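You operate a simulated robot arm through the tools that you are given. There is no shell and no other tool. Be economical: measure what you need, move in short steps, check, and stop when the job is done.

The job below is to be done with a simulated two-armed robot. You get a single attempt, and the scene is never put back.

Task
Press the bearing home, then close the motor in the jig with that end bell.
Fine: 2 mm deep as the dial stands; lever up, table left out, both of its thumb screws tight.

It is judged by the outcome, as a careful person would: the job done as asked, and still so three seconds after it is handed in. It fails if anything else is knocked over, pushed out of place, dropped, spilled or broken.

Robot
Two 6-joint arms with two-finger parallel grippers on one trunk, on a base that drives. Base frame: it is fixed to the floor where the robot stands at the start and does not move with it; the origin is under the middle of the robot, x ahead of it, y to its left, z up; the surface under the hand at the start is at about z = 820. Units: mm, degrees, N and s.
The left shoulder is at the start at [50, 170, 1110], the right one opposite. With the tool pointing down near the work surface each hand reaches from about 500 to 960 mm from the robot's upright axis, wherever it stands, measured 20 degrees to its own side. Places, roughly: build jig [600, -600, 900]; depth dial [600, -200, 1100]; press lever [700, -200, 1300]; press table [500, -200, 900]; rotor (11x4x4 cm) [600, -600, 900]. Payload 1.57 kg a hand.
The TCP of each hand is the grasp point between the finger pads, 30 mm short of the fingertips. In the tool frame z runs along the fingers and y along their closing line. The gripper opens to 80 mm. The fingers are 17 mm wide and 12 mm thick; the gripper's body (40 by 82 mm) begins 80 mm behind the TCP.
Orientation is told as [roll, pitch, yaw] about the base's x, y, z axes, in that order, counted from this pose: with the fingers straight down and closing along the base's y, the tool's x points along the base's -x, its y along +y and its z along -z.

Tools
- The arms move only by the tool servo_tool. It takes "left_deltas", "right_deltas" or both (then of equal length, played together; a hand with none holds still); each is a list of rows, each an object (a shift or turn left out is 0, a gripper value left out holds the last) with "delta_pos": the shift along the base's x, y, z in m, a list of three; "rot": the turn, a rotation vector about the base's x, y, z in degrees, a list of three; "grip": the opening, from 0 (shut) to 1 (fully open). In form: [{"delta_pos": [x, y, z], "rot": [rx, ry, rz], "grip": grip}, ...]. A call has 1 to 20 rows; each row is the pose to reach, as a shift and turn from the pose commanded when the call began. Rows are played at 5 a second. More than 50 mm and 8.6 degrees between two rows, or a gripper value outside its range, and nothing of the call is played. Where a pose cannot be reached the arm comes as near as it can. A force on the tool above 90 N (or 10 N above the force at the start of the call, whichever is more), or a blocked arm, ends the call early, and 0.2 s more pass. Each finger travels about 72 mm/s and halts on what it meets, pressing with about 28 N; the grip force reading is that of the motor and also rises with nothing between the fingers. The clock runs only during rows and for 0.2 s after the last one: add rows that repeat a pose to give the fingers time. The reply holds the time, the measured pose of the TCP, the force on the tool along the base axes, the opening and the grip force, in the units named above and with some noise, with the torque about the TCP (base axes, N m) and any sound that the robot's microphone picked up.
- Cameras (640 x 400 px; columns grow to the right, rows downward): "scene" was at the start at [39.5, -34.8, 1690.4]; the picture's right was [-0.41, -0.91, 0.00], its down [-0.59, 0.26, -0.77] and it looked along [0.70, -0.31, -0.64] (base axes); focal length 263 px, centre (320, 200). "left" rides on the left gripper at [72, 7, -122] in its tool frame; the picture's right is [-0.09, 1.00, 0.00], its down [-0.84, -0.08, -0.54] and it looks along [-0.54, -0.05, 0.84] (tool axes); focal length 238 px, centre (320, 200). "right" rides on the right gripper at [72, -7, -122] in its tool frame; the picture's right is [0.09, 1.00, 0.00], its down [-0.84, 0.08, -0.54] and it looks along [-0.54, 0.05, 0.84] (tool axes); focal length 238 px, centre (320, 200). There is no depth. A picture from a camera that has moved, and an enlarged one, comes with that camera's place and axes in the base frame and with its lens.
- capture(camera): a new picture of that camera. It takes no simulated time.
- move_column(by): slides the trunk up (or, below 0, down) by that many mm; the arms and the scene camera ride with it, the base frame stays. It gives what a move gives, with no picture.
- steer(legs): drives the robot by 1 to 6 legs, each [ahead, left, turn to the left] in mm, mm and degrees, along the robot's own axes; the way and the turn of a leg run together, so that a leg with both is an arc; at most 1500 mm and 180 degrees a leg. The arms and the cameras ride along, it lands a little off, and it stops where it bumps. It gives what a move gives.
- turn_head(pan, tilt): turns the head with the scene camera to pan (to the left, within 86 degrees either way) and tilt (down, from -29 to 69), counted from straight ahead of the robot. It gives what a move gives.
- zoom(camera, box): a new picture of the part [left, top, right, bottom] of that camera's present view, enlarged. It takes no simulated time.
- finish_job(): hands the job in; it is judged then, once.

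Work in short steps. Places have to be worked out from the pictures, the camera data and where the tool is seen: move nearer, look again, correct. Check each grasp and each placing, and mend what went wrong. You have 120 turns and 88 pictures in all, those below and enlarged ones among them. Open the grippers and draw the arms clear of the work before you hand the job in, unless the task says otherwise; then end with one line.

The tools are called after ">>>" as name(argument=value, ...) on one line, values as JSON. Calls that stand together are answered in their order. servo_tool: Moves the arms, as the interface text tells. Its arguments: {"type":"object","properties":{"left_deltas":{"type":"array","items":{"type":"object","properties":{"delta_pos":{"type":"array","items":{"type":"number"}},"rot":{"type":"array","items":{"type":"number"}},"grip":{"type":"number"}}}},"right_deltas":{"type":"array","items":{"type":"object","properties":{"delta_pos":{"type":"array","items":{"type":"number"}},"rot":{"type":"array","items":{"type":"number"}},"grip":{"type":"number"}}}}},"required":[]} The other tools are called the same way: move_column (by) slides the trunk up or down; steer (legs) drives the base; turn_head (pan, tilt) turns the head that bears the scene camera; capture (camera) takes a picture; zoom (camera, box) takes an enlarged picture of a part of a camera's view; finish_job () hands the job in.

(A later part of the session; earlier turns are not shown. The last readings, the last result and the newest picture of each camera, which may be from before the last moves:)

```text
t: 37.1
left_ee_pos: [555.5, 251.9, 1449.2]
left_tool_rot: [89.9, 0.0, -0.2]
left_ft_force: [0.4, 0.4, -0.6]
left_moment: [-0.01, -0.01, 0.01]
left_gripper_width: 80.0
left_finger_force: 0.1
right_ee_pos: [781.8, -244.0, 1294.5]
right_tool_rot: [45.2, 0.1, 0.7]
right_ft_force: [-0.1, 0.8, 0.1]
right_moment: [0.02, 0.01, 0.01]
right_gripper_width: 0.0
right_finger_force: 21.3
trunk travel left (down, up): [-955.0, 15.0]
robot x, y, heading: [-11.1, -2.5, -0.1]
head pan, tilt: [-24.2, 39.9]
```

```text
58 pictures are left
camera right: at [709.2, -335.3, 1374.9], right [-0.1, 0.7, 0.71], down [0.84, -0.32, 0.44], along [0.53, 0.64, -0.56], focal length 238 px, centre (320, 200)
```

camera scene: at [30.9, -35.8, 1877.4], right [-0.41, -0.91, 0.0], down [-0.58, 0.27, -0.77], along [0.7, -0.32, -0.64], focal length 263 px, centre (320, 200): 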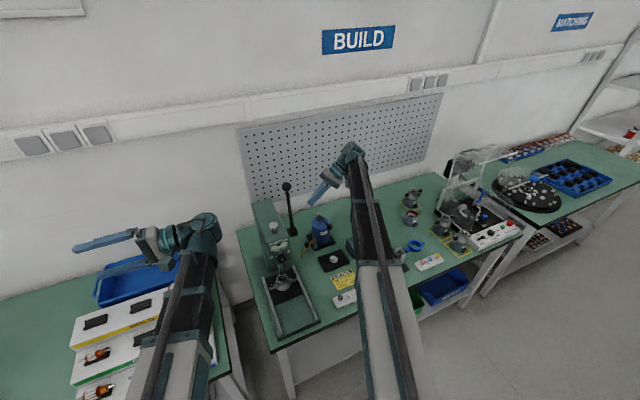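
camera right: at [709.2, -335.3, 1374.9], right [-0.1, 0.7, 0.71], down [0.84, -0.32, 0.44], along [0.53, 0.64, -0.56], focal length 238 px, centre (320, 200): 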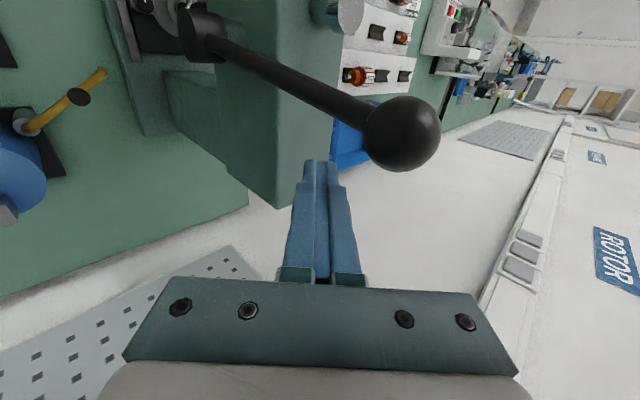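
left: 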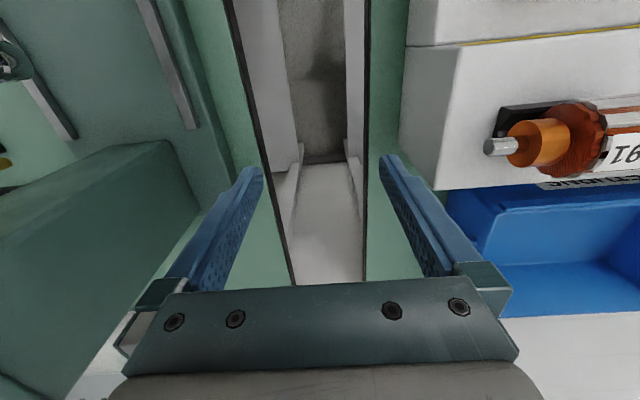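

The fingers are behind the rod. I slide 8 mm further in and pull the lever forward (-x) in small rows, watching the force.

>>> servo_tool(right_deltas=[{"delta_pos": [0, 0.009, 0]}, {"delta_pos": [-0.015, 0.009, 0]}, {"delta_pos": [-0.03, 0.009, 0]}, {"delta_pos": [-0.045, 0.009, 0]}, {"delta_pos": [-0.06, 0.009, 0]}, {"delta_pos": [-0.075, 0.009, 0]}, {"delta_pos": [-0.09, 0.009, 0]}])

>>> capture(camera="right")

```text
t: 38.7
left_ee_pos: [555.0, 251.6, 1449.8]
left_tool_rot: [90.0, 0.0, -0.2]
left_ft_force: [0.8, -0.7, -0.7]
left_moment: [-0.01, -0.01, 0.03]
left_gripper_width: 80.1
left_finger_force: 0.1
right_ee_pos: [689.6, -234.2, 1294.3]
right_tool_rot: [45.0, 0.1, 0.7]
right_ft_force: [1.0, 0.8, 0.0]
right_moment: [-0.01, 0.03, -0.01]
right_gripper_width: 0.0
right_finger_force: 21.2
trunk travel left (down, up): [-955.0, 15.0]
robot x, y, heading: [-8.4, -1.0, -0.2]
head pan, tilt: [-24.2, 39.9]
```

```text
57 pictures are left
camera right: at [617.8, -324.7, 1375.1], right [-0.1, 0.7, 0.71], down [0.84, -0.32, 0.44], along [0.53, 0.64, -0.56], focal length 238 px, centre (320, 200)
```

right: 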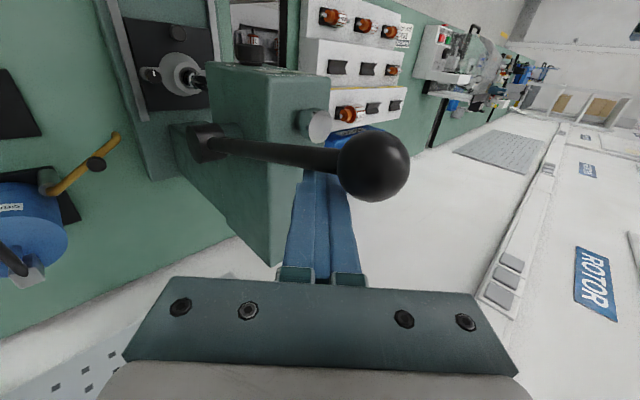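

The lever follows with hardly any force. I pull on a further 55 mm.

>>> servo_tool(right_deltas=[{"delta_pos": [-0.015, 0, 0]}, {"delta_pos": [-0.03, 0, 0]}, {"delta_pos": [-0.045, 0, 0]}, {"delta_pos": [-0.055, 0, 0]}])

>>> move_column(by=-35)

>>> capture(camera="right")

```text
t: 39.7
left_ee_pos: [555.1, 252.9, 1449.7]
left_tool_rot: [89.9, 0.1, -0.2]
left_ft_force: [0.2, -0.6, 0.5]
left_moment: [0.03, 0.0, -0.02]
left_gripper_width: 80.0
left_finger_force: 0.1
right_ee_pos: [635.3, -233.9, 1294.8]
right_tool_rot: [45.0, 0.2, 0.8]
right_ft_force: [2.9, 2.6, -1.1]
right_moment: [0.02, -0.05, -0.05]
right_gripper_width: 0.3
right_finger_force: 20.7
trunk travel left (down, up): [-955.0, 15.0]
robot x, y, heading: [-5.4, 0.3, -0.3]
head pan, tilt: [-24.2, 39.9]
```

```text
t: 40.5
left_ee_pos: [555.6, 251.4, 1413.9]
left_tool_rot: [89.8, 0.1, -0.1]
left_ft_force: [0.3, -0.2, -0.8]
left_moment: [0.01, -0.02, 0.04]
left_gripper_width: 80.0
left_finger_force: 0.0
right_ee_pos: [634.0, -233.3, 1258.9]
right_tool_rot: [45.0, 0.2, 0.8]
right_ft_force: [0.5, 0.0, -0.7]
right_moment: [0.01, 0.01, 0.01]
right_gripper_width: 0.0
right_finger_force: 20.7
trunk travel left (down, up): [-920.0, 50.0]
robot x, y, heading: [-11.9, -3.1, -0.6]
head pan, tilt: [-24.2, 39.9]
```

```text
56 pictures are left
camera right: at [563.8, -325.9, 1339.5], right [-0.1, 0.7, 0.7], down [0.84, -0.32, 0.44], along [0.53, 0.64, -0.56], focal length 238 px, centre (320, 200)
```

right: 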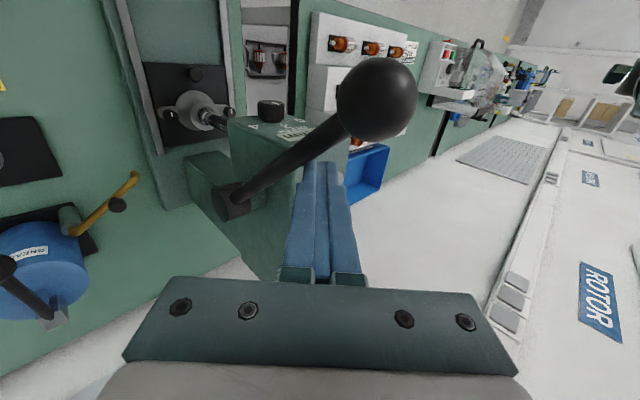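

The lever is about 40° forward with the ram coming down. I pull another 50 mm.

>>> servo_tool(right_deltas=[{"delta_pos": [-0.012, 0, 0]}, {"delta_pos": [-0.024, 0, 0]}, {"delta_pos": [-0.036, 0, 0]}, {"delta_pos": [-0.048, 0, 0]}])

>>> capture(camera="right")

```text
t: 41.3
left_ee_pos: [558.1, 255.2, 1412.9]
left_tool_rot: [89.9, 0.1, -0.1]
left_ft_force: [-0.7, -0.3, -0.5]
left_moment: [-0.02, -0.03, -0.08]
left_gripper_width: 80.2
left_finger_force: 0.0
right_ee_pos: [622.5, -232.4, 1260.0]
right_tool_rot: [45.6, -1.8, -0.6]
right_ft_force: [32.2, 5.6, 6.2]
right_moment: [0.12, -0.56, -0.17]
right_gripper_width: 0.3
right_finger_force: 21.5
trunk travel left (down, up): [-920.0, 50.0]
robot x, y, heading: [-7.6, -3.9, -0.4]
head pan, tilt: [-24.2, 39.9]
stopped in row 4 (right hand): the force on the tool passed its limit at 97 N (the readings are from after the stop); the commanded pose is now the measured one
```

```text
55 pictures are left
camera right: at [546.1, -322.4, 1337.3], right [-0.11, 0.7, 0.71], down [0.82, -0.34, 0.46], along [0.56, 0.63, -0.54], focal length 238 px, centre (320, 200)
```

right: 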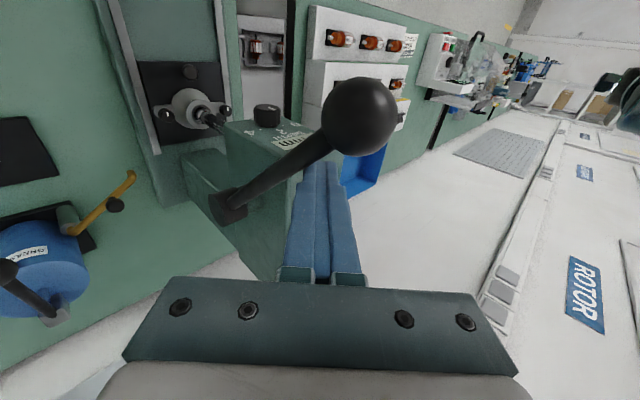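

The lever resists at about 97 N. I enlarge the view to see whether the bearing has gone in or is just now being pressed.

>>> zoom(camera="right", box=[130, 50, 250, 150])

>>> zoom(camera="scene", box=[240, 170, 340, 330])

```text
4.00 times, centred on (190, 100) of right
camera zoom: at [546.1, -322.4, 1337.3], right [-0.11, 0.7, 0.71], down [0.82, -0.34, 0.46], along [0.56, 0.63, -0.54], focal length 953 px, centre (840, 600)
```

zoom: 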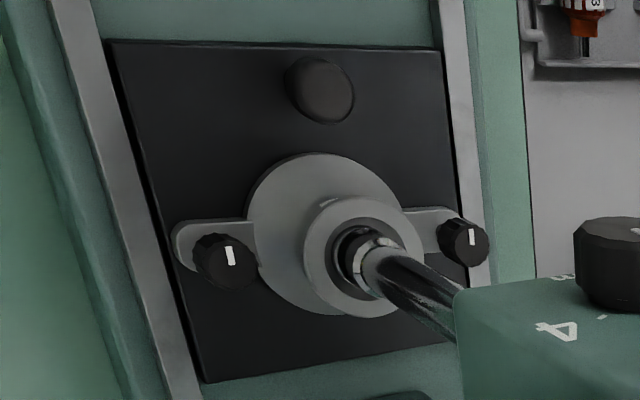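

```text
2.50 times, centred on (290, 250) of scene
camera zoom: at [34.8, -33.6, 1885.0], right [-0.41, -0.91, 0.0], down [-0.59, 0.26, -0.77], along [0.7, -0.32, -0.64], focal length 657 px, centre (395, 75)
```

zoom: 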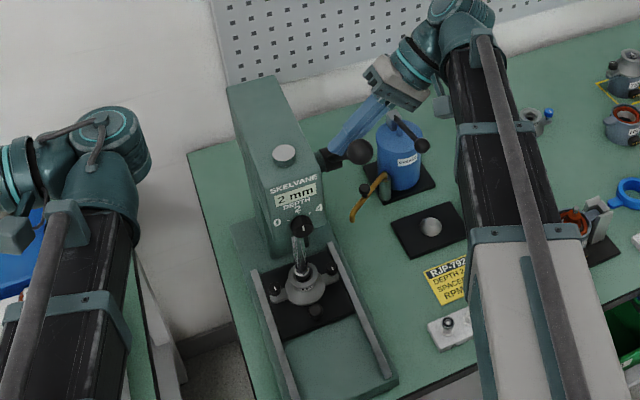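

The display now reads "2 mm" and the bearing is down in the hub: pressing is done. I release the lever, move the fingers out to the right and around to the front of the rod, a little lower.

>>> servo_tool(right_deltas=[{"delta_pos": [0.015, 0, 0], "rot": [-0.6, 1.8, 1]}, {"delta_pos": [0.02, -0.03, 0], "rot": [-0.6, 1.8, 1]}, {"delta_pos": [0.02, -0.065, 0], "rot": [-0.6, 1.8, 1]}, {"delta_pos": [-0.015, -0.065, 0], "rot": [-0.6, 1.8, 1]}, {"delta_pos": [-0.05, -0.065, 0], "rot": [-0.6, 1.8, 1]}, {"delta_pos": [-0.05, -0.065, 0], "rot": [-0.6, 1.8, 1]}])

>>> move_column(by=-35)

>>> capture(camera="right")

```text
t: 42.7
left_ee_pos: [557.7, 252.6, 1414.4]
left_tool_rot: [89.9, 0.0, -0.2]
left_ft_force: [0.7, -1.0, -0.3]
left_moment: [0.03, -0.06, 0.04]
left_gripper_width: 80.2
left_finger_force: 0.0
right_ee_pos: [563.7, -299.2, 1259.1]
right_tool_rot: [44.8, 0.4, 0.7]
right_ft_force: [-0.3, 0.1, -0.9]
right_moment: [-0.01, 0.0, -0.03]
right_gripper_width: 0.2
right_finger_force: 21.3
trunk travel left (down, up): [-920.0, 50.0]
robot x, y, heading: [-3.6, 3.2, -0.4]
head pan, tilt: [-24.2, 39.9]
```

```text
t: 43.5
left_ee_pos: [555.7, 252.8, 1379.8]
left_tool_rot: [89.8, 0.2, -0.1]
left_ft_force: [0.1, 0.8, 0.7]
left_moment: [-0.02, 0.03, 0.04]
left_gripper_width: 80.1
left_finger_force: 0.0
right_ee_pos: [564.2, -298.9, 1224.4]
right_tool_rot: [44.9, 0.2, 0.7]
right_ft_force: [0.1, 0.3, -0.6]
right_moment: [0.02, 0.01, 0.0]
right_gripper_width: 0.0
right_finger_force: 21.5
trunk travel left (down, up): [-885.0, 85.0]
robot x, y, heading: [-5.9, -3.3, -0.3]
head pan, tilt: [-24.2, 39.9]
```

```text
52 pictures are left
camera right: at [492.6, -390.1, 1305.2], right [-0.1, 0.7, 0.7], down [0.84, -0.32, 0.43], along [0.53, 0.63, -0.56], focal length 238 px, centre (320, 200)
```

right: 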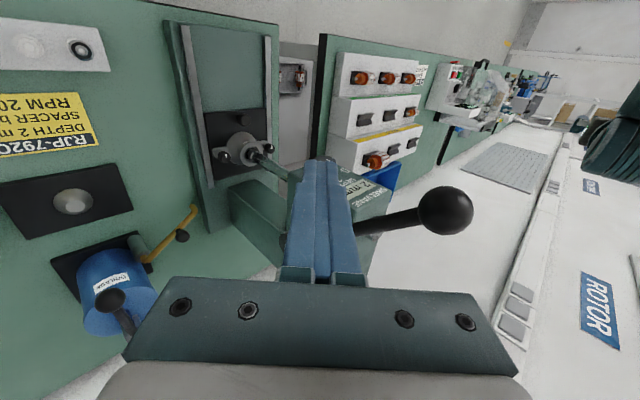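

The lever stayed down; the fingers are now in front of and below the rod. I slide in and push it back (+x) to upright.

>>> servo_tool(right_deltas=[{"delta_pos": [0, 0.03, 0]}, {"delta_pos": [0, 0.065, 0]}, {"delta_pos": [0.02, 0.065, 0]}, {"delta_pos": [0.04, 0.065, 0]}, {"delta_pos": [0.06, 0.065, 0]}, {"delta_pos": [0.08, 0.065, 0]}, {"delta_pos": [0.1, 0.065, 0]}, {"delta_pos": [0.12, 0.065, 0]}, {"delta_pos": [0.135, 0.065, 0]}, {"delta_pos": [0.135, 0.065, 0]}])

>>> capture(camera="right")

```text
t: 45.7
left_ee_pos: [556.6, 252.5, 1380.1]
left_tool_rot: [89.9, 0.0, -0.2]
left_ft_force: [0.1, 0.0, 0.1]
left_moment: [-0.01, -0.03, 0.0]
left_gripper_width: 79.6
left_finger_force: 0.1
right_ee_pos: [700.1, -235.3, 1224.0]
right_tool_rot: [44.9, 0.3, 0.6]
right_ft_force: [-3.6, -0.2, 1.9]
right_moment: [0.0, -0.1, 0.02]
right_gripper_width: 0.0
right_finger_force: 21.5
trunk travel left (down, up): [-885.0, 85.0]
robot x, y, heading: [-9.1, -1.8, -0.4]
head pan, tilt: [-24.2, 39.9]
```

```text
51 pictures are left
camera right: at [628.4, -325.0, 1305.3], right [-0.1, 0.7, 0.7], down [0.84, -0.32, 0.43], along [0.53, 0.63, -0.56], focal length 238 px, centre (320, 200)
```

right: 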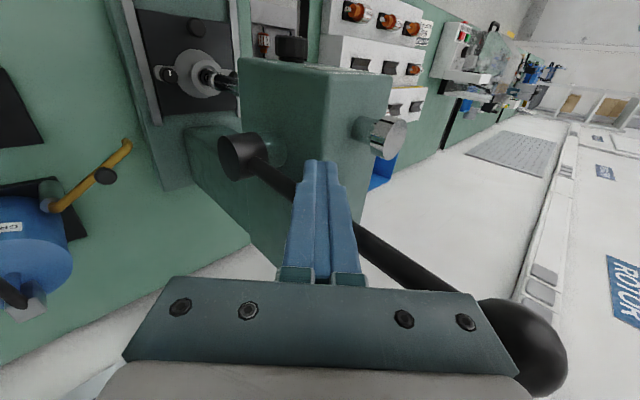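

The lever is vertical now; originally it leaned back a further 10°. I push on gently to its stop.

>>> servo_tool(right_deltas=[{"delta_pos": [0.006, 0, 0]}, {"delta_pos": [0.012, 0, 0]}, {"delta_pos": [0.018, 0, 0]}, {"delta_pos": [0.022, 0, 0]}])

>>> capture(camera="right")

```text
t: 46.7
left_ee_pos: [551.3, 253.1, 1380.3]
left_tool_rot: [90.0, -0.3, -0.2]
left_ft_force: [-1.0, -0.3, -0.7]
left_moment: [-0.03, 0.04, 0.0]
left_gripper_width: 80.0
left_finger_force: 0.1
right_ee_pos: [708.7, -234.4, 1226.3]
right_tool_rot: [44.7, 0.9, 1.3]
right_ft_force: [-55.8, 4.4, -25.8]
right_moment: [0.03, 0.92, 0.21]
right_gripper_width: 0.0
right_finger_force: 21.1
trunk travel left (down, up): [-885.0, 85.0]
robot x, y, heading: [-7.7, 1.2, -0.1]
head pan, tilt: [-24.2, 39.9]
```

```text
50 pictures are left
camera right: at [639.6, -325.6, 1308.2], right [-0.1, 0.71, 0.7], down [0.85, -0.31, 0.43], along [0.52, 0.64, -0.57], focal length 238 px, centre (320, 200)
```

right: 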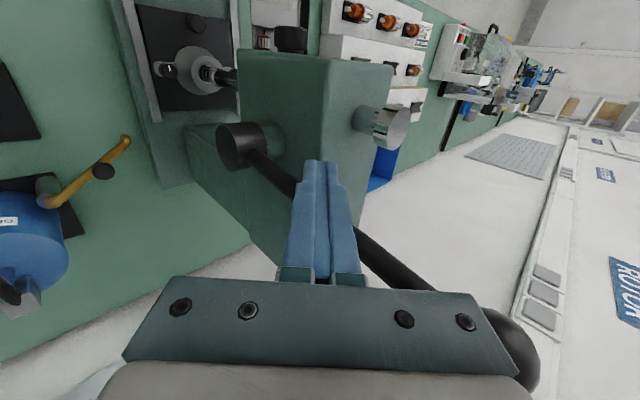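

The lever is back at its stop (56 N). I draw the hand back and away to the right, then drive back 255 mm for the table.

>>> servo_tool(right_deltas=[{"delta_pos": [-0.02, 0, 0], "rot": [0.2, -0.8, 0]}, {"delta_pos": [-0.03, -0.04, 0], "rot": [0.2, -0.8, 0]}, {"delta_pos": [-0.03, -0.08, 0], "rot": [0.2, -0.8, 0]}, {"delta_pos": [-0.03, -0.1, 0], "rot": [0.2, -0.8, 0]}])

>>> steer(legs=[[-255, 0, 0]])

>>> servo_tool(right_deltas=[{"delta_pos": [0, 0.02, 0], "rot": [-8, 0, 0]}, {"delta_pos": [0, 0.04, 0], "rot": [-16, 0, 0]}, {"delta_pos": [0, 0.06, 0], "rot": [-24, 0, 0]}, {"delta_pos": [0, 0.08, 0], "rot": [-32, 0, 0]}, {"delta_pos": [0, 0.1, 0], "rot": [-40, 0, 0]}, {"delta_pos": [0, 0.12, 0], "rot": [-44.9, 0, 0]}, {"delta_pos": [0, 0.12, 0], "rot": [-44.9, 0, 0]}])

```text
t: 47.7
left_ee_pos: [556.9, 252.1, 1379.7]
left_tool_rot: [89.9, 0.0, -0.2]
left_ft_force: [-1.1, 0.4, 0.2]
left_moment: [0.01, 0.0, -0.04]
left_gripper_width: 79.9
left_finger_force: 0.0
right_ee_pos: [693.0, -334.9, 1223.8]
right_tool_rot: [45.0, -0.5, 0.7]
right_ft_force: [-0.4, 0.1, 0.4]
right_moment: [0.02, -0.01, 0.0]
right_gripper_width: 0.0
right_finger_force: 21.1
trunk travel left (down, up): [-885.0, 85.0]
robot x, y, heading: [-3.5, -4.9, -0.3]
head pan, tilt: [-24.2, 39.9]
```

```text
t: 49.5
left_ee_pos: [305.0, 257.0, 1380.4]
left_tool_rot: [89.8, 0.0, 0.2]
left_ft_force: [0.2, 0.5, -0.2]
left_moment: [0.02, -0.02, -0.05]
left_gripper_width: 80.0
left_finger_force: 0.0
right_ee_pos: [444.7, -329.7, 1224.7]
right_tool_rot: [44.9, -0.4, 1.1]
right_ft_force: [-1.1, 0.0, 0.2]
right_moment: [0.01, -0.04, 0.0]
right_gripper_width: 0.0
right_finger_force: 21.9
trunk travel left (down, up): [-885.0, 85.0]
robot x, y, heading: [-259.4, -2.7, 0.2]
head pan, tilt: [-24.2, 39.9]
```

```text
t: 51.1
left_ee_pos: [305.6, 255.6, 1379.8]
left_tool_rot: [90.0, 0.1, 0.3]
left_ft_force: [-0.5, -0.6, 0.0]
left_moment: [0.0, -0.02, 0.0]
left_gripper_width: 80.0
left_finger_force: 0.0
right_ee_pos: [445.4, -207.3, 1159.2]
right_tool_rot: [0.0, 0.5, 1.2]
right_ft_force: [-0.2, 0.0, 0.1]
right_moment: [-0.02, -0.02, 0.01]
right_gripper_width: 0.0
right_finger_force: 21.1
right hand out of reach, approached as far as the arm can: row 1, 2, 3, 4, 5, 6, 7
trunk travel left (down, up): [-885.0, 85.0]
robot x, y, heading: [-255.8, -0.7, 0.2]
head pan, tilt: [-24.2, 39.9]
```

Next I tilt the hand forward again, place it before the knob with the fingers opened, and lower the trunk.

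>>> servo_tool(right_deltas=[{"delta_pos": [0.02, 0.01, 0], "rot": [0, -7, -1.2], "grip": 0.6}, {"delta_pos": [0.04, 0.02, 0], "rot": [0, -14, -1.2]}, {"delta_pos": [0.06, 0.03, 0], "rot": [0, -21, -1.2]}, {"delta_pos": [0.08, 0.04, 0], "rot": [0, -28, -1.2]}, {"delta_pos": [0.095, 0.051, 0], "rot": [0, -35.5, -1.2]}, {"delta_pos": [0.095, 0.051, 0], "rot": [0, -35.5, -1.2]}])

>>> move_column(by=-270)

>>> capture(camera="right")

```text
t: 52.5
left_ee_pos: [305.5, 256.3, 1379.4]
left_tool_rot: [89.8, 0.1, 0.2]
left_ft_force: [0.3, -0.4, -0.3]
left_moment: [-0.01, -0.01, 0.0]
left_gripper_width: 80.1
left_finger_force: 0.0
right_ee_pos: [541.7, -155.6, 1199.6]
right_tool_rot: [-0.2, -35.1, 0.0]
right_ft_force: [0.4, -0.3, 1.1]
right_moment: [-0.01, 0.02, -0.02]
right_gripper_width: 47.9
right_finger_force: 0.0
right hand out of reach, approached as far as the arm can: row 2, 3, 4, 5, 6
trunk travel left (down, up): [-885.0, 85.0]
robot x, y, heading: [-257.1, 1.0, 0.2]
head pan, tilt: [-24.2, 39.9]
```

```text
t: 55.3
left_ee_pos: [305.6, 257.1, 1109.6]
left_tool_rot: [89.8, 0.0, 0.3]
left_ft_force: [0.2, 1.1, -0.4]
left_moment: [0.01, 0.01, 0.02]
left_gripper_width: 79.7
left_finger_force: 0.0
right_ee_pos: [542.1, -155.1, 929.6]
right_tool_rot: [-0.3, -35.0, -0.2]
right_ft_force: [-0.1, -0.5, 0.1]
right_moment: [0.02, 0.0, 0.03]
right_gripper_width: 47.8
right_finger_force: 0.1
trunk travel left (down, up): [-615.0, 355.0]
robot x, y, heading: [-256.8, -2.5, 0.0]
head pan, tilt: [-24.2, 39.9]
```

```text
49 pictures are left
camera right: at [411.2, -160.5, 987.4], right [-0.07, 1.0, -0.06], down [0.37, 0.08, 0.92], along [0.92, 0.05, -0.38], focal length 238 px, centre (320, 200)
```

right: 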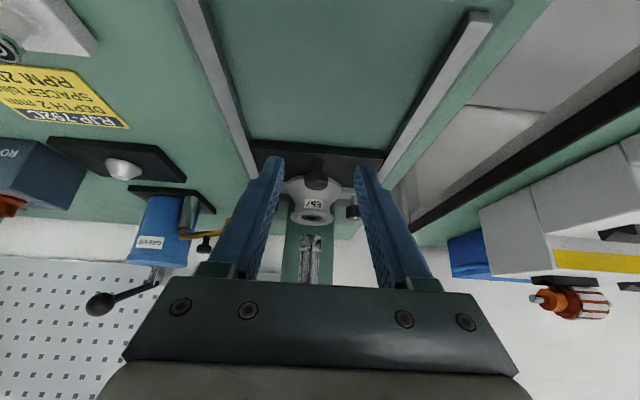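

The ram is up and the bearing now lies flush inside the hub. I lower to knob height, advance and grip the ball.

>>> move_column(by=-34)

>>> servo_tool(right_deltas=[{"delta_pos": [0.03, 0, 0]}, {"delta_pos": [0.06, 0, 0]}, {"delta_pos": [0.072, 0, 0]}, {"delta_pos": [0.072, 0, 0]}, {"delta_pos": [0.072, 0, 0], "grip": 0.1}, {"delta_pos": [0.072, 0, 0]}, {"delta_pos": [0.072, 0, 0]}, {"delta_pos": [0.072, 0, 0]}])

>>> capture(camera="right")

```text
t: 56.1
left_ee_pos: [306.6, 256.1, 1076.5]
left_tool_rot: [89.9, 0.1, 0.2]
left_ft_force: [-0.1, -0.4, -0.1]
left_moment: [0.0, -0.01, -0.04]
left_gripper_width: 79.8
left_finger_force: 0.0
right_ee_pos: [541.7, -154.3, 895.5]
right_tool_rot: [-0.3, -35.0, -0.1]
right_ft_force: [-0.1, -0.6, 0.3]
right_moment: [0.03, 0.01, 0.03]
right_gripper_width: 47.9
right_finger_force: 0.0
trunk travel left (down, up): [-581.0, 389.0]
robot x, y, heading: [-257.7, -3.6, 0.3]
head pan, tilt: [-24.2, 39.9]
```

```text
t: 57.9
left_ee_pos: [305.2, 255.9, 1074.4]
left_tool_rot: [89.9, 0.2, 0.2]
left_ft_force: [-0.2, 0.0, 0.5]
left_moment: [0.05, -0.04, 0.01]
left_gripper_width: 80.1
left_finger_force: 0.1
right_ee_pos: [613.2, -154.4, 896.3]
right_tool_rot: [-0.3, -35.0, -0.1]
right_ft_force: [0.1, -1.7, 0.6]
right_moment: [0.05, 0.0, -0.02]
right_gripper_width: 23.5
right_finger_force: 35.9
trunk travel left (down, up): [-581.0, 389.0]
robot x, y, heading: [-254.6, -3.3, 0.2]
head pan, tilt: [-24.2, 39.9]
```

```text
48 pictures are left
camera right: at [483.3, -160.9, 953.3], right [-0.07, 1.0, -0.06], down [0.37, 0.08, 0.92], along [0.92, 0.05, -0.38], focal length 238 px, centre (320, 200)
```

right: 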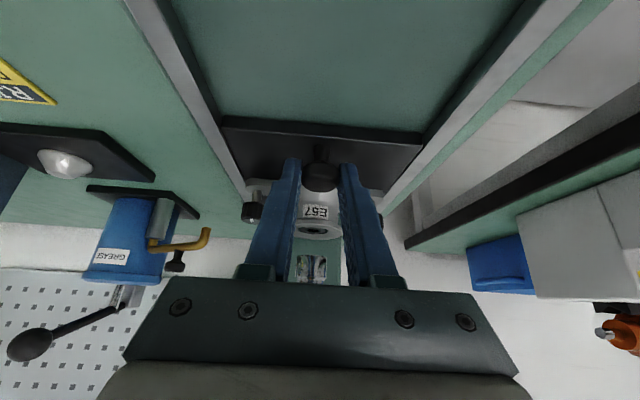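

The ball is held again. I pull the table out 140 mm in steady steps.

>>> servo_tool(right_deltas=[{"delta_pos": [-0.01, 0, 0]}, {"delta_pos": [-0.03, 0, 0]}, {"delta_pos": [-0.05, 0, 0]}, {"delta_pos": [-0.07, 0, 0]}, {"delta_pos": [-0.09, 0, 0]}, {"delta_pos": [-0.11, 0, 0]}, {"delta_pos": [-0.125, 0, 0]}, {"delta_pos": [-0.135, 0, 0]}, {"delta_pos": [-0.143, 0, 0]}])

>>> capture(camera="right")

```text
t: 59.9
left_ee_pos: [306.2, 254.9, 1074.7]
left_tool_rot: [90.0, 0.1, 0.2]
left_ft_force: [0.7, -1.2, -0.7]
left_moment: [0.0, -0.01, 0.02]
left_gripper_width: 79.9
left_finger_force: 0.1
right_ee_pos: [473.4, -155.5, 895.1]
right_tool_rot: [-0.4, -35.2, -0.1]
right_ft_force: [17.5, -10.9, 4.6]
right_moment: [-0.23, -0.08, -0.17]
right_gripper_width: 23.8
right_finger_force: 35.6
trunk travel left (down, up): [-581.0, 389.0]
robot x, y, heading: [-257.1, 2.2, 0.3]
head pan, tilt: [-24.2, 39.9]
```

```text
47 pictures are left
camera right: at [343.1, -160.6, 952.8], right [-0.07, 1.0, -0.06], down [0.37, 0.08, 0.93], along [0.93, 0.04, -0.38], focal length 238 px, centre (320, 200)
```

right: 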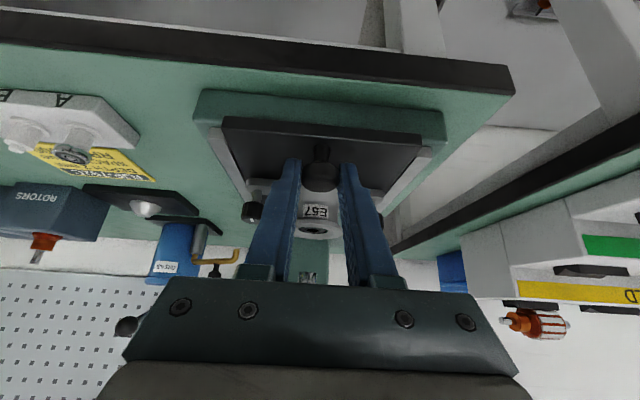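

The table is out at its stop. I open, raise, and straighten the right hand with its fingers turned to close along x, then look down at the bell.

>>> servo_tool(right_deltas=[{"delta_pos": [0.002, 0, 0], "grip": 0.6}, {"delta_pos": [0, 0, 0]}, {"delta_pos": [-0.03, 0, 0]}, {"delta_pos": [-0.04, 0, 0]}])

>>> move_column(by=130)

>>> servo_tool(right_deltas=[{"delta_pos": [0.0, 0, 0], "rot": [0.3, 7, 0]}, {"delta_pos": [0.02, 0, 0], "rot": [0.3, 14, 0]}, {"delta_pos": [0.02, 0, 0], "rot": [0.3, 21, 0]}, {"delta_pos": [0.02, 0, 0], "rot": [0.3, 28, 0]}, {"delta_pos": [0.02, 0, 0], "rot": [0.3, 35.1, 0], "grip": 1}, {"delta_pos": [0.02, 0, 0], "rot": [0.3, 35.1, 0]}])

>>> servo_tool(right_deltas=[{"delta_pos": [0, 0, 0], "rot": [0, 0, 8.2]}, {"rot": [0, 0, 16.4]}, {"rot": [0, 0, 24.6]}, {"rot": [0, 0, 32.8]}, {"rot": [0, 0, 41]}, {"rot": [0, 0, 49.2]}, {"rot": [0, 0, 57.4]}, {"rot": [0, 0, 65.6]}, {"rot": [0, 0, 73.8]}, {"rot": [0, 0, 82]}, {"rot": [0, 0, 90]}, {"rot": [0, 0, 90]}])

>>> capture(camera="right")

```text
t: 60.9
left_ee_pos: [304.7, 256.7, 1075.6]
left_tool_rot: [89.9, 0.1, 0.2]
left_ft_force: [-0.7, -0.1, 0.8]
left_moment: [-0.01, -0.01, 0.0]
left_gripper_width: 80.1
left_finger_force: 0.0
right_ee_pos: [429.8, -154.8, 895.3]
right_tool_rot: [-0.4, -35.0, 0.0]
right_ft_force: [-0.4, -0.1, -1.0]
right_moment: [-0.01, -0.01, -0.01]
right_gripper_width: 47.9
right_finger_force: 0.0
trunk travel left (down, up): [-581.0, 389.0]
robot x, y, heading: [-255.2, 2.5, 0.3]
head pan, tilt: [-24.2, 39.9]
```

```text
t: 62.5
left_ee_pos: [304.8, 258.1, 1204.8]
left_tool_rot: [89.9, 0.1, 0.2]
left_ft_force: [0.0, -0.4, 0.2]
left_moment: [0.02, 0.02, -0.02]
left_gripper_width: 80.0
left_finger_force: 0.1
right_ee_pos: [429.0, -154.9, 1025.0]
right_tool_rot: [-0.3, -35.0, 0.0]
right_ft_force: [0.2, 0.2, 0.5]
right_moment: [0.03, 0.01, 0.02]
right_gripper_width: 47.7
right_finger_force: 0.1
trunk travel left (down, up): [-711.0, 259.0]
robot x, y, heading: [-254.5, 0.4, 0.3]
head pan, tilt: [-24.2, 39.9]
```

```text
t: 63.9
left_ee_pos: [305.8, 256.8, 1205.7]
left_tool_rot: [89.9, 0.1, 0.2]
left_ft_force: [-1.4, 1.0, -0.9]
left_moment: [-0.02, 0.01, 0.0]
left_gripper_width: 79.8
left_finger_force: 0.1
right_ee_pos: [449.2, -156.6, 986.0]
right_tool_rot: [0.0, 0.2, -0.1]
right_ft_force: [0.3, -0.1, 0.5]
right_moment: [0.01, 0.03, 0.0]
right_gripper_width: 80.2
right_finger_force: 0.1
right hand out of reach, approached as far as the arm can: row 1, 2, 3, 4, 5, 6
trunk travel left (down, up): [-711.0, 259.0]
robot x, y, heading: [-255.0, -2.3, 0.2]
head pan, tilt: [-24.2, 39.9]
```

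```text
t: 66.5
left_ee_pos: [306.0, 256.7, 1205.0]
left_tool_rot: [90.0, 0.1, 0.1]
left_ft_force: [-0.4, 0.0, -0.5]
left_moment: [-0.02, -0.01, 0.01]
left_gripper_width: 80.5
left_finger_force: 0.0
right_ee_pos: [447.8, -155.1, 986.0]
right_tool_rot: [0.0, 0.2, 90.1]
right_ft_force: [0.7, -0.9, -0.8]
right_moment: [-0.01, -0.04, 0.01]
right_gripper_width: 80.1
right_finger_force: 0.1
trunk travel left (down, up): [-711.0, 259.0]
robot x, y, heading: [-252.1, -1.8, 0.4]
head pan, tilt: [-24.2, 39.9]
```

```text
46 pictures are left
camera right: at [453.5, -226.3, 1107.0], right [-1.0, -0.09, 0.0], down [-0.08, 0.84, 0.54], along [-0.05, 0.54, -0.84], focal length 238 px, centre (320, 200)
```

right: 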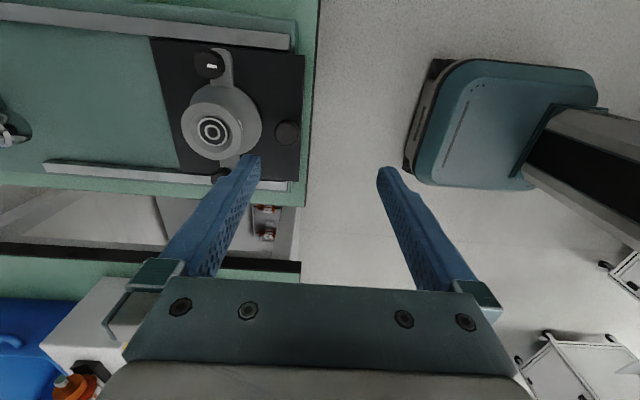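

The bell centre reads about (542, -157). I enlarge to check the seated bearing and bell shape.

>>> zoom(camera="right", box=[150, 30, 310, 190])

```text
2.50 times, centred on (230, 110) of right
camera zoom: at [453.5, -226.3, 1107.0], right [-1.0, -0.09, 0.0], down [-0.08, 0.84, 0.54], along [-0.05, 0.54, -0.84], focal length 596 px, centre (545, 425)
```

zoom: 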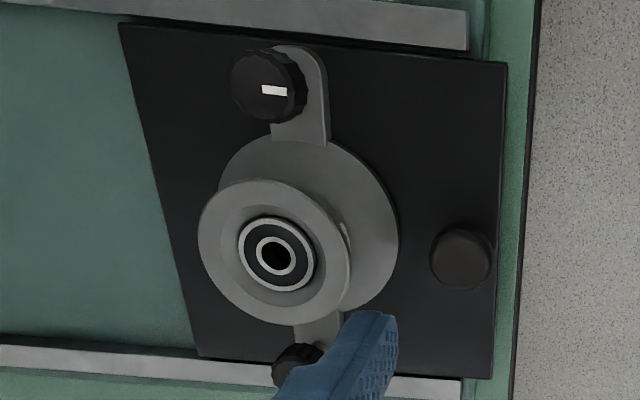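

The bearing sits below the rim, fully in. The boss is about 53 mm across, z≈882–899, so I centre over (542, -157) and lower until the tips are at about 878.

>>> servo_tool(right_deltas=[{"delta_pos": [0.04, -0.001, 0]}, {"delta_pos": [0.08, -0.002, 0]}, {"delta_pos": [0.0935, -0.002, 0]}, {"delta_pos": [0.0935, -0.002, 0]}])

>>> move_column(by=-50)

>>> capture(camera="right")

```text
t: 67.5
left_ee_pos: [304.7, 256.2, 1204.7]
left_tool_rot: [89.9, 0.1, 0.2]
left_ft_force: [-0.2, 0.2, 1.1]
left_moment: [0.0, 0.0, -0.04]
left_gripper_width: 80.1
left_finger_force: 0.2
right_ee_pos: [541.3, -156.7, 986.1]
right_tool_rot: [0.0, 0.2, 89.8]
right_ft_force: [-0.1, -0.4, 0.0]
right_moment: [0.01, -0.02, 0.03]
right_gripper_width: 79.8
right_finger_force: 0.0
trunk travel left (down, up): [-711.0, 259.0]
robot x, y, heading: [-256.1, -2.3, 0.4]
head pan, tilt: [-24.2, 39.9]
```

```text
t: 68.4
left_ee_pos: [305.2, 257.9, 1155.6]
left_tool_rot: [89.9, 0.0, 0.2]
left_ft_force: [0.8, 0.2, -0.2]
left_moment: [0.0, 0.02, 0.01]
left_gripper_width: 79.7
left_finger_force: 0.0
right_ee_pos: [541.3, -156.6, 935.8]
right_tool_rot: [-0.1, 0.1, 89.8]
right_ft_force: [-0.2, 0.0, 0.3]
right_moment: [0.03, 0.0, -0.03]
right_gripper_width: 80.1
right_finger_force: 0.0
trunk travel left (down, up): [-661.0, 309.0]
robot x, y, heading: [-253.5, -4.0, 0.4]
head pan, tilt: [-24.2, 39.9]
```

```text
44 pictures are left
camera right: at [546.9, -227.9, 1057.1], right [-1.0, -0.09, 0.0], down [-0.08, 0.84, 0.54], along [-0.05, 0.54, -0.84], focal length 238 px, centre (320, 200)
```

right: 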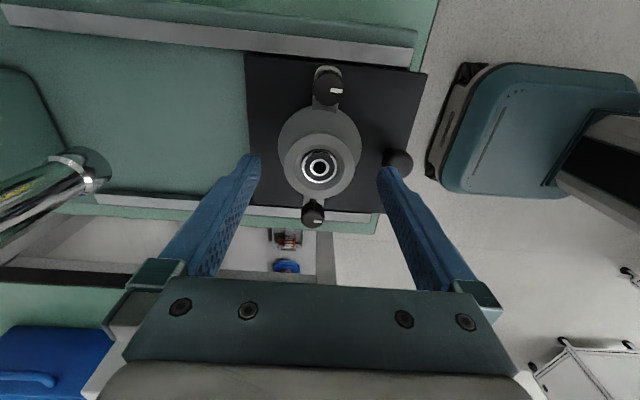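

The bell is well centred. To keep clear of the table knob I narrow the opening to 66 mm, then lower 27 mm and look at the force.

>>> servo_tool(right_deltas=[{"delta_pos": [0, 0.0015, 0], "grip": 0.83}, {"delta_pos": [0, 0.0015, 0]}])

>>> move_column(by=-27)

>>> capture(camera="right")

```text
t: 69.0
left_ee_pos: [305.7, 256.7, 1155.0]
left_tool_rot: [89.9, 0.1, 0.2]
left_ft_force: [-0.1, 0.4, -0.4]
left_moment: [0.01, 0.03, 0.01]
left_gripper_width: 80.2
left_finger_force: 0.1
right_ee_pos: [542.5, -154.4, 935.9]
right_tool_rot: [0.0, 0.1, 89.9]
right_ft_force: [0.4, 0.3, 0.9]
right_moment: [0.01, -0.01, -0.05]
right_gripper_width: 66.2
right_finger_force: 0.0
trunk travel left (down, up): [-661.0, 309.0]
robot x, y, heading: [-250.6, -0.3, 0.2]
head pan, tilt: [-24.2, 39.9]
```

```text
t: 69.7
left_ee_pos: [305.4, 256.5, 1128.7]
left_tool_rot: [89.9, 0.1, 0.2]
left_ft_force: [-0.4, -0.2, 0.4]
left_moment: [0.0, -0.02, -0.03]
left_gripper_width: 80.1
left_finger_force: 0.1
right_ee_pos: [542.8, -154.3, 909.8]
right_tool_rot: [0.0, 0.1, 89.9]
right_ft_force: [-0.2, 0.1, 0.1]
right_moment: [0.0, -0.04, -0.03]
right_gripper_width: 66.3
right_finger_force: 0.0
trunk travel left (down, up): [-634.0, 336.0]
robot x, y, heading: [-256.4, 2.3, 0.3]
head pan, tilt: [-24.2, 39.9]
```

```text
43 pictures are left
camera right: at [547.0, -225.7, 1030.0], right [-1.0, -0.09, 0.0], down [-0.08, 0.84, 0.54], along [-0.05, 0.54, -0.84], focal length 238 px, centre (320, 200)
```

right: 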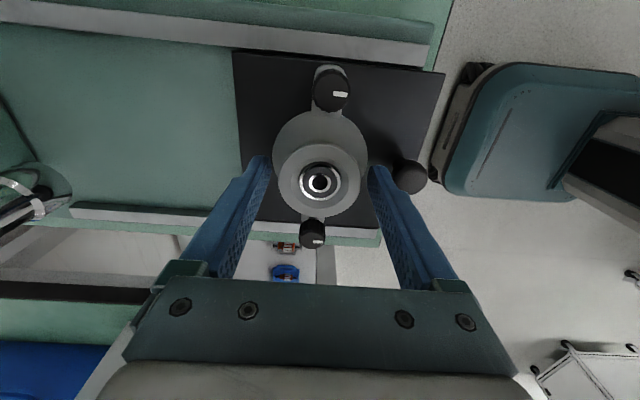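

The boss lies between the pads. I close on it.

>>> servo_tool(right_deltas=[{"delta_pos": [-0.001, 0.001, 0], "grip": 0.4}, {"delta_pos": [-0.001, 0.001, 0]}, {"delta_pos": [-0.001, 0.001, 0]}])

>>> capture(camera="right")

```text
t: 70.5
left_ee_pos: [306.1, 256.1, 1127.7]
left_tool_rot: [89.9, 0.0, 0.2]
left_ft_force: [0.1, 0.2, 0.8]
left_moment: [-0.02, 0.0, -0.01]
left_gripper_width: 80.3
left_finger_force: 0.1
right_ee_pos: [541.5, -153.7, 910.0]
right_tool_rot: [-0.1, 0.2, 89.7]
right_ft_force: [6.4, -4.5, 16.9]
right_moment: [-0.11, -0.05, 0.02]
right_gripper_width: 50.8
right_finger_force: 28.3
trunk travel left (down, up): [-634.0, 336.0]
robot x, y, heading: [-255.9, 2.3, 0.2]
head pan, tilt: [-24.2, 39.9]
```

```text
42 pictures are left
camera right: at [546.0, -224.8, 1030.7], right [-1.0, -0.09, 0.0], down [-0.08, 0.84, 0.54], along [-0.05, 0.54, -0.84], focal length 238 px, centre (320, 200)
```

right: 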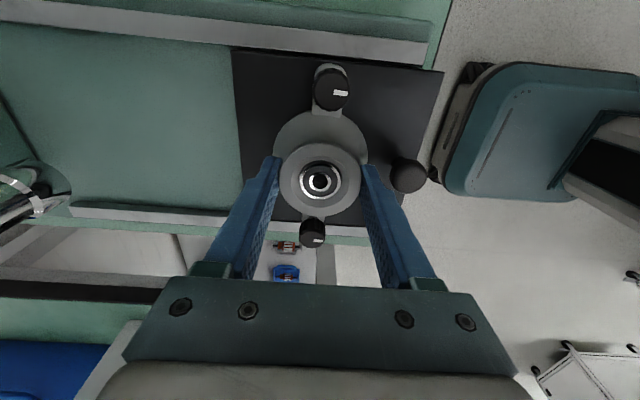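

Held at 50.8 mm. I lift 60 mm and check that the bell comes along level.

>>> move_column(by=60)

>>> capture(camera="right")

```text
t: 71.5
left_ee_pos: [306.2, 256.8, 1190.0]
left_tool_rot: [89.9, 0.1, 0.2]
left_ft_force: [0.4, -0.6, 0.2]
left_moment: [0.04, 0.01, -0.01]
left_gripper_width: 80.1
left_finger_force: 0.0
right_ee_pos: [540.8, -153.0, 968.4]
right_tool_rot: [0.0, 0.1, 89.8]
right_ft_force: [1.4, 0.2, -0.9]
right_moment: [0.03, 0.0, 0.03]
right_gripper_width: 31.9
right_finger_force: 0.0
trunk travel left (down, up): [-694.0, 276.0]
robot x, y, heading: [-253.9, 0.8, 0.2]
head pan, tilt: [-24.2, 39.9]
```

```text
41 pictures are left
camera right: at [546.2, -224.4, 1089.8], right [-1.0, -0.09, 0.0], down [-0.08, 0.84, 0.54], along [-0.05, 0.54, -0.84], focal length 238 px, centre (320, 200)
```

right: 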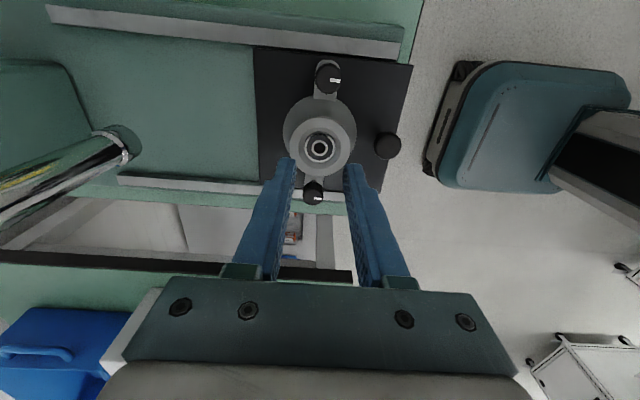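

The fingers slid off the sloping body; the bell stayed in place. The boss has a collar on top, so I will reopen and take it higher, with TCP about 919 so the pads bear on the collar.

>>> servo_tool(right_deltas=[{"delta_pos": [0, -0.001, 0], "grip": 0.83}, {"delta_pos": [0, -0.001, 0]}, {"delta_pos": [0, -0.001, 0]}])

>>> move_column(by=-49)

>>> servo_tool(right_deltas=[{"grip": 0.4}, {}, {}, {}])

>>> zoom(camera="right", box=[220, 40, 420, 260])

```text
t: 72.3
left_ee_pos: [305.7, 256.1, 1188.2]
left_tool_rot: [89.9, 0.2, 0.3]
left_ft_force: [-0.6, 0.5, 0.5]
left_moment: [0.02, 0.01, -0.01]
left_gripper_width: 80.2
left_finger_force: 0.1
right_ee_pos: [539.5, -153.5, 968.6]
right_tool_rot: [-0.1, 0.1, 89.8]
right_ft_force: [0.2, -0.8, 0.0]
right_moment: [0.02, 0.01, 0.03]
right_gripper_width: 66.1
right_finger_force: 0.1
trunk travel left (down, up): [-694.0, 276.0]
robot x, y, heading: [-257.5, -2.1, -0.1]
head pan, tilt: [-24.2, 39.9]
```

```text
t: 73.2
left_ee_pos: [305.3, 256.7, 1139.3]
left_tool_rot: [89.8, 0.0, 0.2]
left_ft_force: [0.0, 0.4, 0.0]
left_moment: [-0.01, -0.04, -0.02]
left_gripper_width: 80.0
left_finger_force: 0.0
right_ee_pos: [540.5, -154.2, 919.2]
right_tool_rot: [0.0, 0.1, 89.9]
right_ft_force: [0.0, 0.6, -0.2]
right_moment: [0.01, -0.01, 0.01]
right_gripper_width: 67.1
right_finger_force: 0.0
trunk travel left (down, up): [-645.0, 325.0]
robot x, y, heading: [-253.2, -0.5, 0.3]
head pan, tilt: [-24.2, 39.9]
```

```text
t: 74.2
left_ee_pos: [306.1, 256.8, 1139.4]
left_tool_rot: [89.8, 0.2, 0.2]
left_ft_force: [-0.1, -0.3, -0.1]
left_moment: [-0.02, 0.03, 0.02]
left_gripper_width: 79.9
left_finger_force: 0.0
right_ee_pos: [541.3, -153.1, 920.3]
right_tool_rot: [0.0, 0.0, 89.9]
right_ft_force: [1.0, 0.0, 2.0]
right_moment: [0.02, -0.07, 0.03]
right_gripper_width: 50.0
right_finger_force: 28.3
trunk travel left (down, up): [-645.0, 325.0]
robot x, y, heading: [-253.3, -3.0, 0.2]
head pan, tilt: [-24.2, 39.9]
```

```text
1.82 times, centred on (320, 150) of right
camera zoom: at [546.1, -224.9, 1041.0], right [-1.0, -0.09, 0.0], down [-0.08, 0.84, 0.54], along [-0.05, 0.54, -0.84], focal length 433 px, centre (320, 291)
```

zoom: 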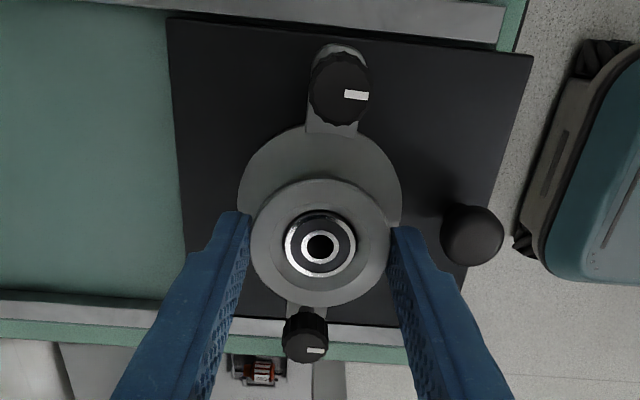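

Now it holds the 50 mm collar with almost no vertical force. I lift 20 mm first and check.

>>> move_column(by=20)

>>> zoom(camera="right", box=[220, 40, 420, 260])

```text
t: 74.9
left_ee_pos: [306.4, 255.9, 1159.0]
left_tool_rot: [89.9, 0.0, 0.2]
left_ft_force: [0.8, 0.1, -0.6]
left_moment: [0.02, 0.01, 0.0]
left_gripper_width: 79.8
left_finger_force: 0.1
right_ee_pos: [542.2, -154.0, 940.4]
right_tool_rot: [0.0, 0.1, 89.9]
right_ft_force: [0.9, -0.6, -1.2]
right_moment: [0.0, 0.03, -0.01]
right_gripper_width: 50.4
right_finger_force: 27.9
trunk travel left (down, up): [-665.0, 305.0]
robot x, y, heading: [-254.7, -3.6, 0.0]
head pan, tilt: [-24.2, 39.9]
```

```text
1.82 times, centred on (320, 150) of right
camera zoom: at [546.1, -225.0, 1060.8], right [-1.0, -0.09, 0.0], down [-0.08, 0.84, 0.54], along [-0.05, 0.54, -0.84], focal length 433 px, centre (320, 291)
```

zoom: 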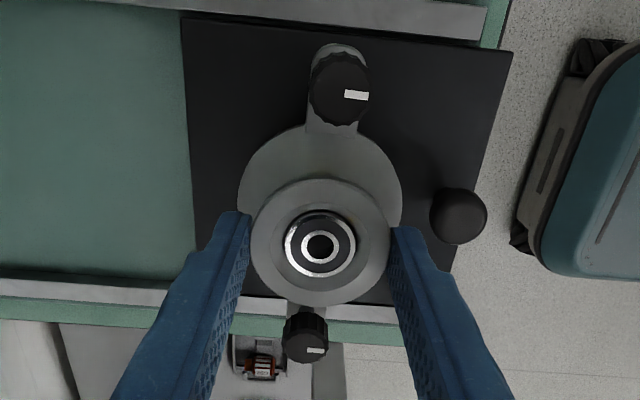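

The bell is firmly in hand. I raise it well clear and drive sideways to the right toward the jig.

>>> move_column(by=110)

>>> steer(legs=[[0, -400, 0]])

>>> capture(camera="scene")

>>> capture(camera="right")

```text
t: 76.3
left_ee_pos: [305.8, 256.6, 1269.2]
left_tool_rot: [89.8, 0.2, 0.3]
left_ft_force: [0.5, -0.3, -0.6]
left_moment: [-0.01, -0.01, 0.02]
left_gripper_width: 79.9
left_finger_force: 0.1
right_ee_pos: [540.1, -153.9, 1050.6]
right_tool_rot: [0.0, 0.2, 89.9]
right_ft_force: [-0.4, 0.5, -0.9]
right_moment: [0.0, 0.0, 0.02]
right_gripper_width: 49.9
right_finger_force: 27.8
trunk travel left (down, up): [-775.0, 195.0]
robot x, y, heading: [-256.3, -2.3, 0.4]
head pan, tilt: [-24.2, 39.9]
```

```text
t: 78.8
left_ee_pos: [308.0, -137.0, 1270.6]
left_tool_rot: [90.0, 0.2, 0.0]
left_ft_force: [-0.5, 0.1, -0.2]
left_moment: [0.02, -0.01, 0.01]
left_gripper_width: 80.1
left_finger_force: 0.0
right_ee_pos: [540.4, -548.2, 1049.5]
right_tool_rot: [0.0, 0.0, 89.6]
right_ft_force: [0.5, -0.2, -1.5]
right_moment: [0.01, 0.02, 0.03]
right_gripper_width: 49.9
right_finger_force: 27.9
trunk travel left (down, up): [-775.0, 195.0]
robot x, y, heading: [-256.0, -391.0, -0.3]
head pan, tilt: [-24.2, 39.9]
```

```text
38 pictures are left
camera scene: at [-215.8, -426.9, 1740.4], right [-0.41, -0.91, 0.0], down [-0.59, 0.26, -0.77], along [0.7, -0.31, -0.64], focal length 263 px, centre (320, 200)
```

scene: 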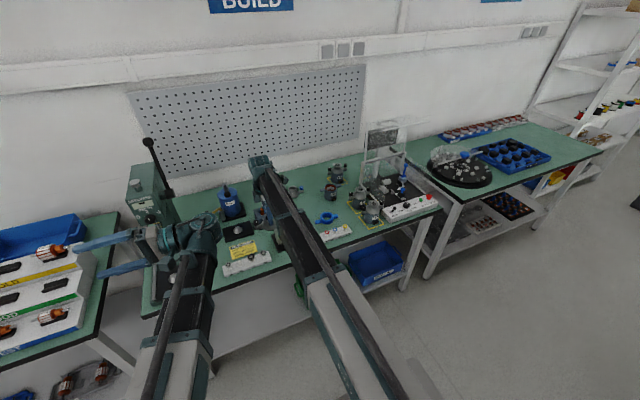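

```text
37 pictures are left
camera right: at [545.7, -619.6, 1170.7], right [-1.0, -0.09, 0.0], down [-0.07, 0.84, 0.54], along [-0.05, 0.54, -0.84], focal length 238 px, centre (320, 200)
```

right: 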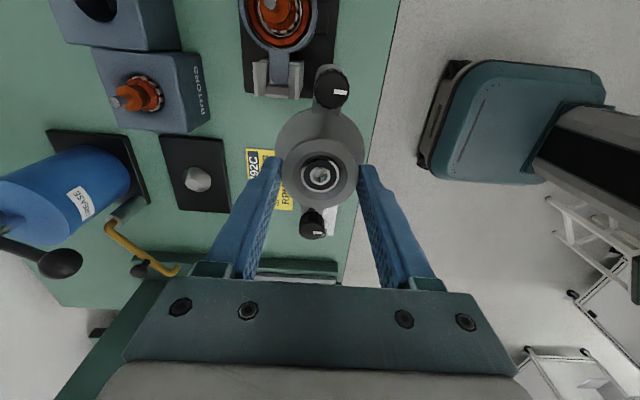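

The motor in the jig appears near (585, -638). I shift the hand so that the bell doesn't hide it, and look.

>>> servo_tool(right_deltas=[{"delta_pos": [-0.02, -0.03, 0]}, {"delta_pos": [-0.04, -0.06, 0]}, {"delta_pos": [-0.05, -0.09, 0]}, {"delta_pos": [-0.05, -0.1, 0]}, {"delta_pos": [-0.05, -0.1, 0]}])

>>> capture(camera="right")

>>> zoom(camera="right", box=[150, 50, 310, 200])

```text
t: 80.0
left_ee_pos: [307.7, -137.6, 1269.3]
left_tool_rot: [89.9, 0.1, 0.0]
left_ft_force: [0.0, -0.4, -0.3]
left_moment: [-0.02, -0.01, 0.02]
left_gripper_width: 79.9
left_finger_force: 0.1
right_ee_pos: [491.4, -647.0, 1049.7]
right_tool_rot: [0.0, 0.2, 89.6]
right_ft_force: [-0.6, 0.2, -0.5]
right_moment: [0.0, 0.01, 0.01]
right_gripper_width: 49.9
right_finger_force: 27.5
trunk travel left (down, up): [-775.0, 195.0]
robot x, y, heading: [-256.1, -388.1, -0.2]
head pan, tilt: [-24.2, 39.9]
```

```text
36 pictures are left
camera right: at [495.8, -718.0, 1170.9], right [-1.0, -0.09, 0.0], down [-0.07, 0.84, 0.54], along [-0.05, 0.54, -0.84], focal length 238 px, centre (320, 200)
```

right: 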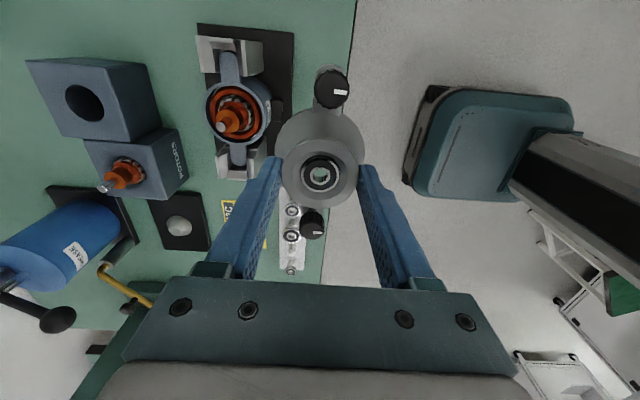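

```text
2.67 times, centred on (230, 125) of right
camera zoom: at [495.8, -718.0, 1170.9], right [-1.0, -0.09, 0.0], down [-0.07, 0.84, 0.54], along [-0.05, 0.54, -0.84], focal length 636 px, centre (560, 400)
```

zoom: 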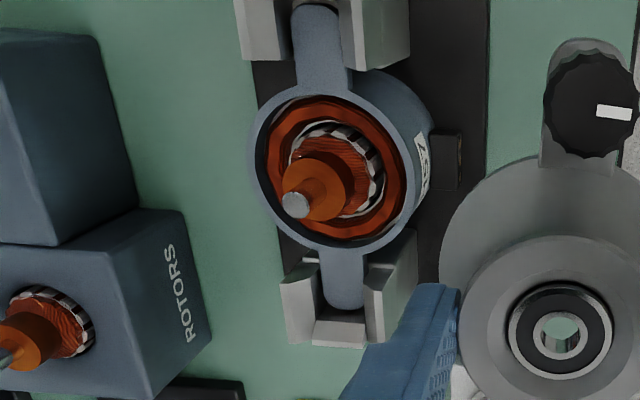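

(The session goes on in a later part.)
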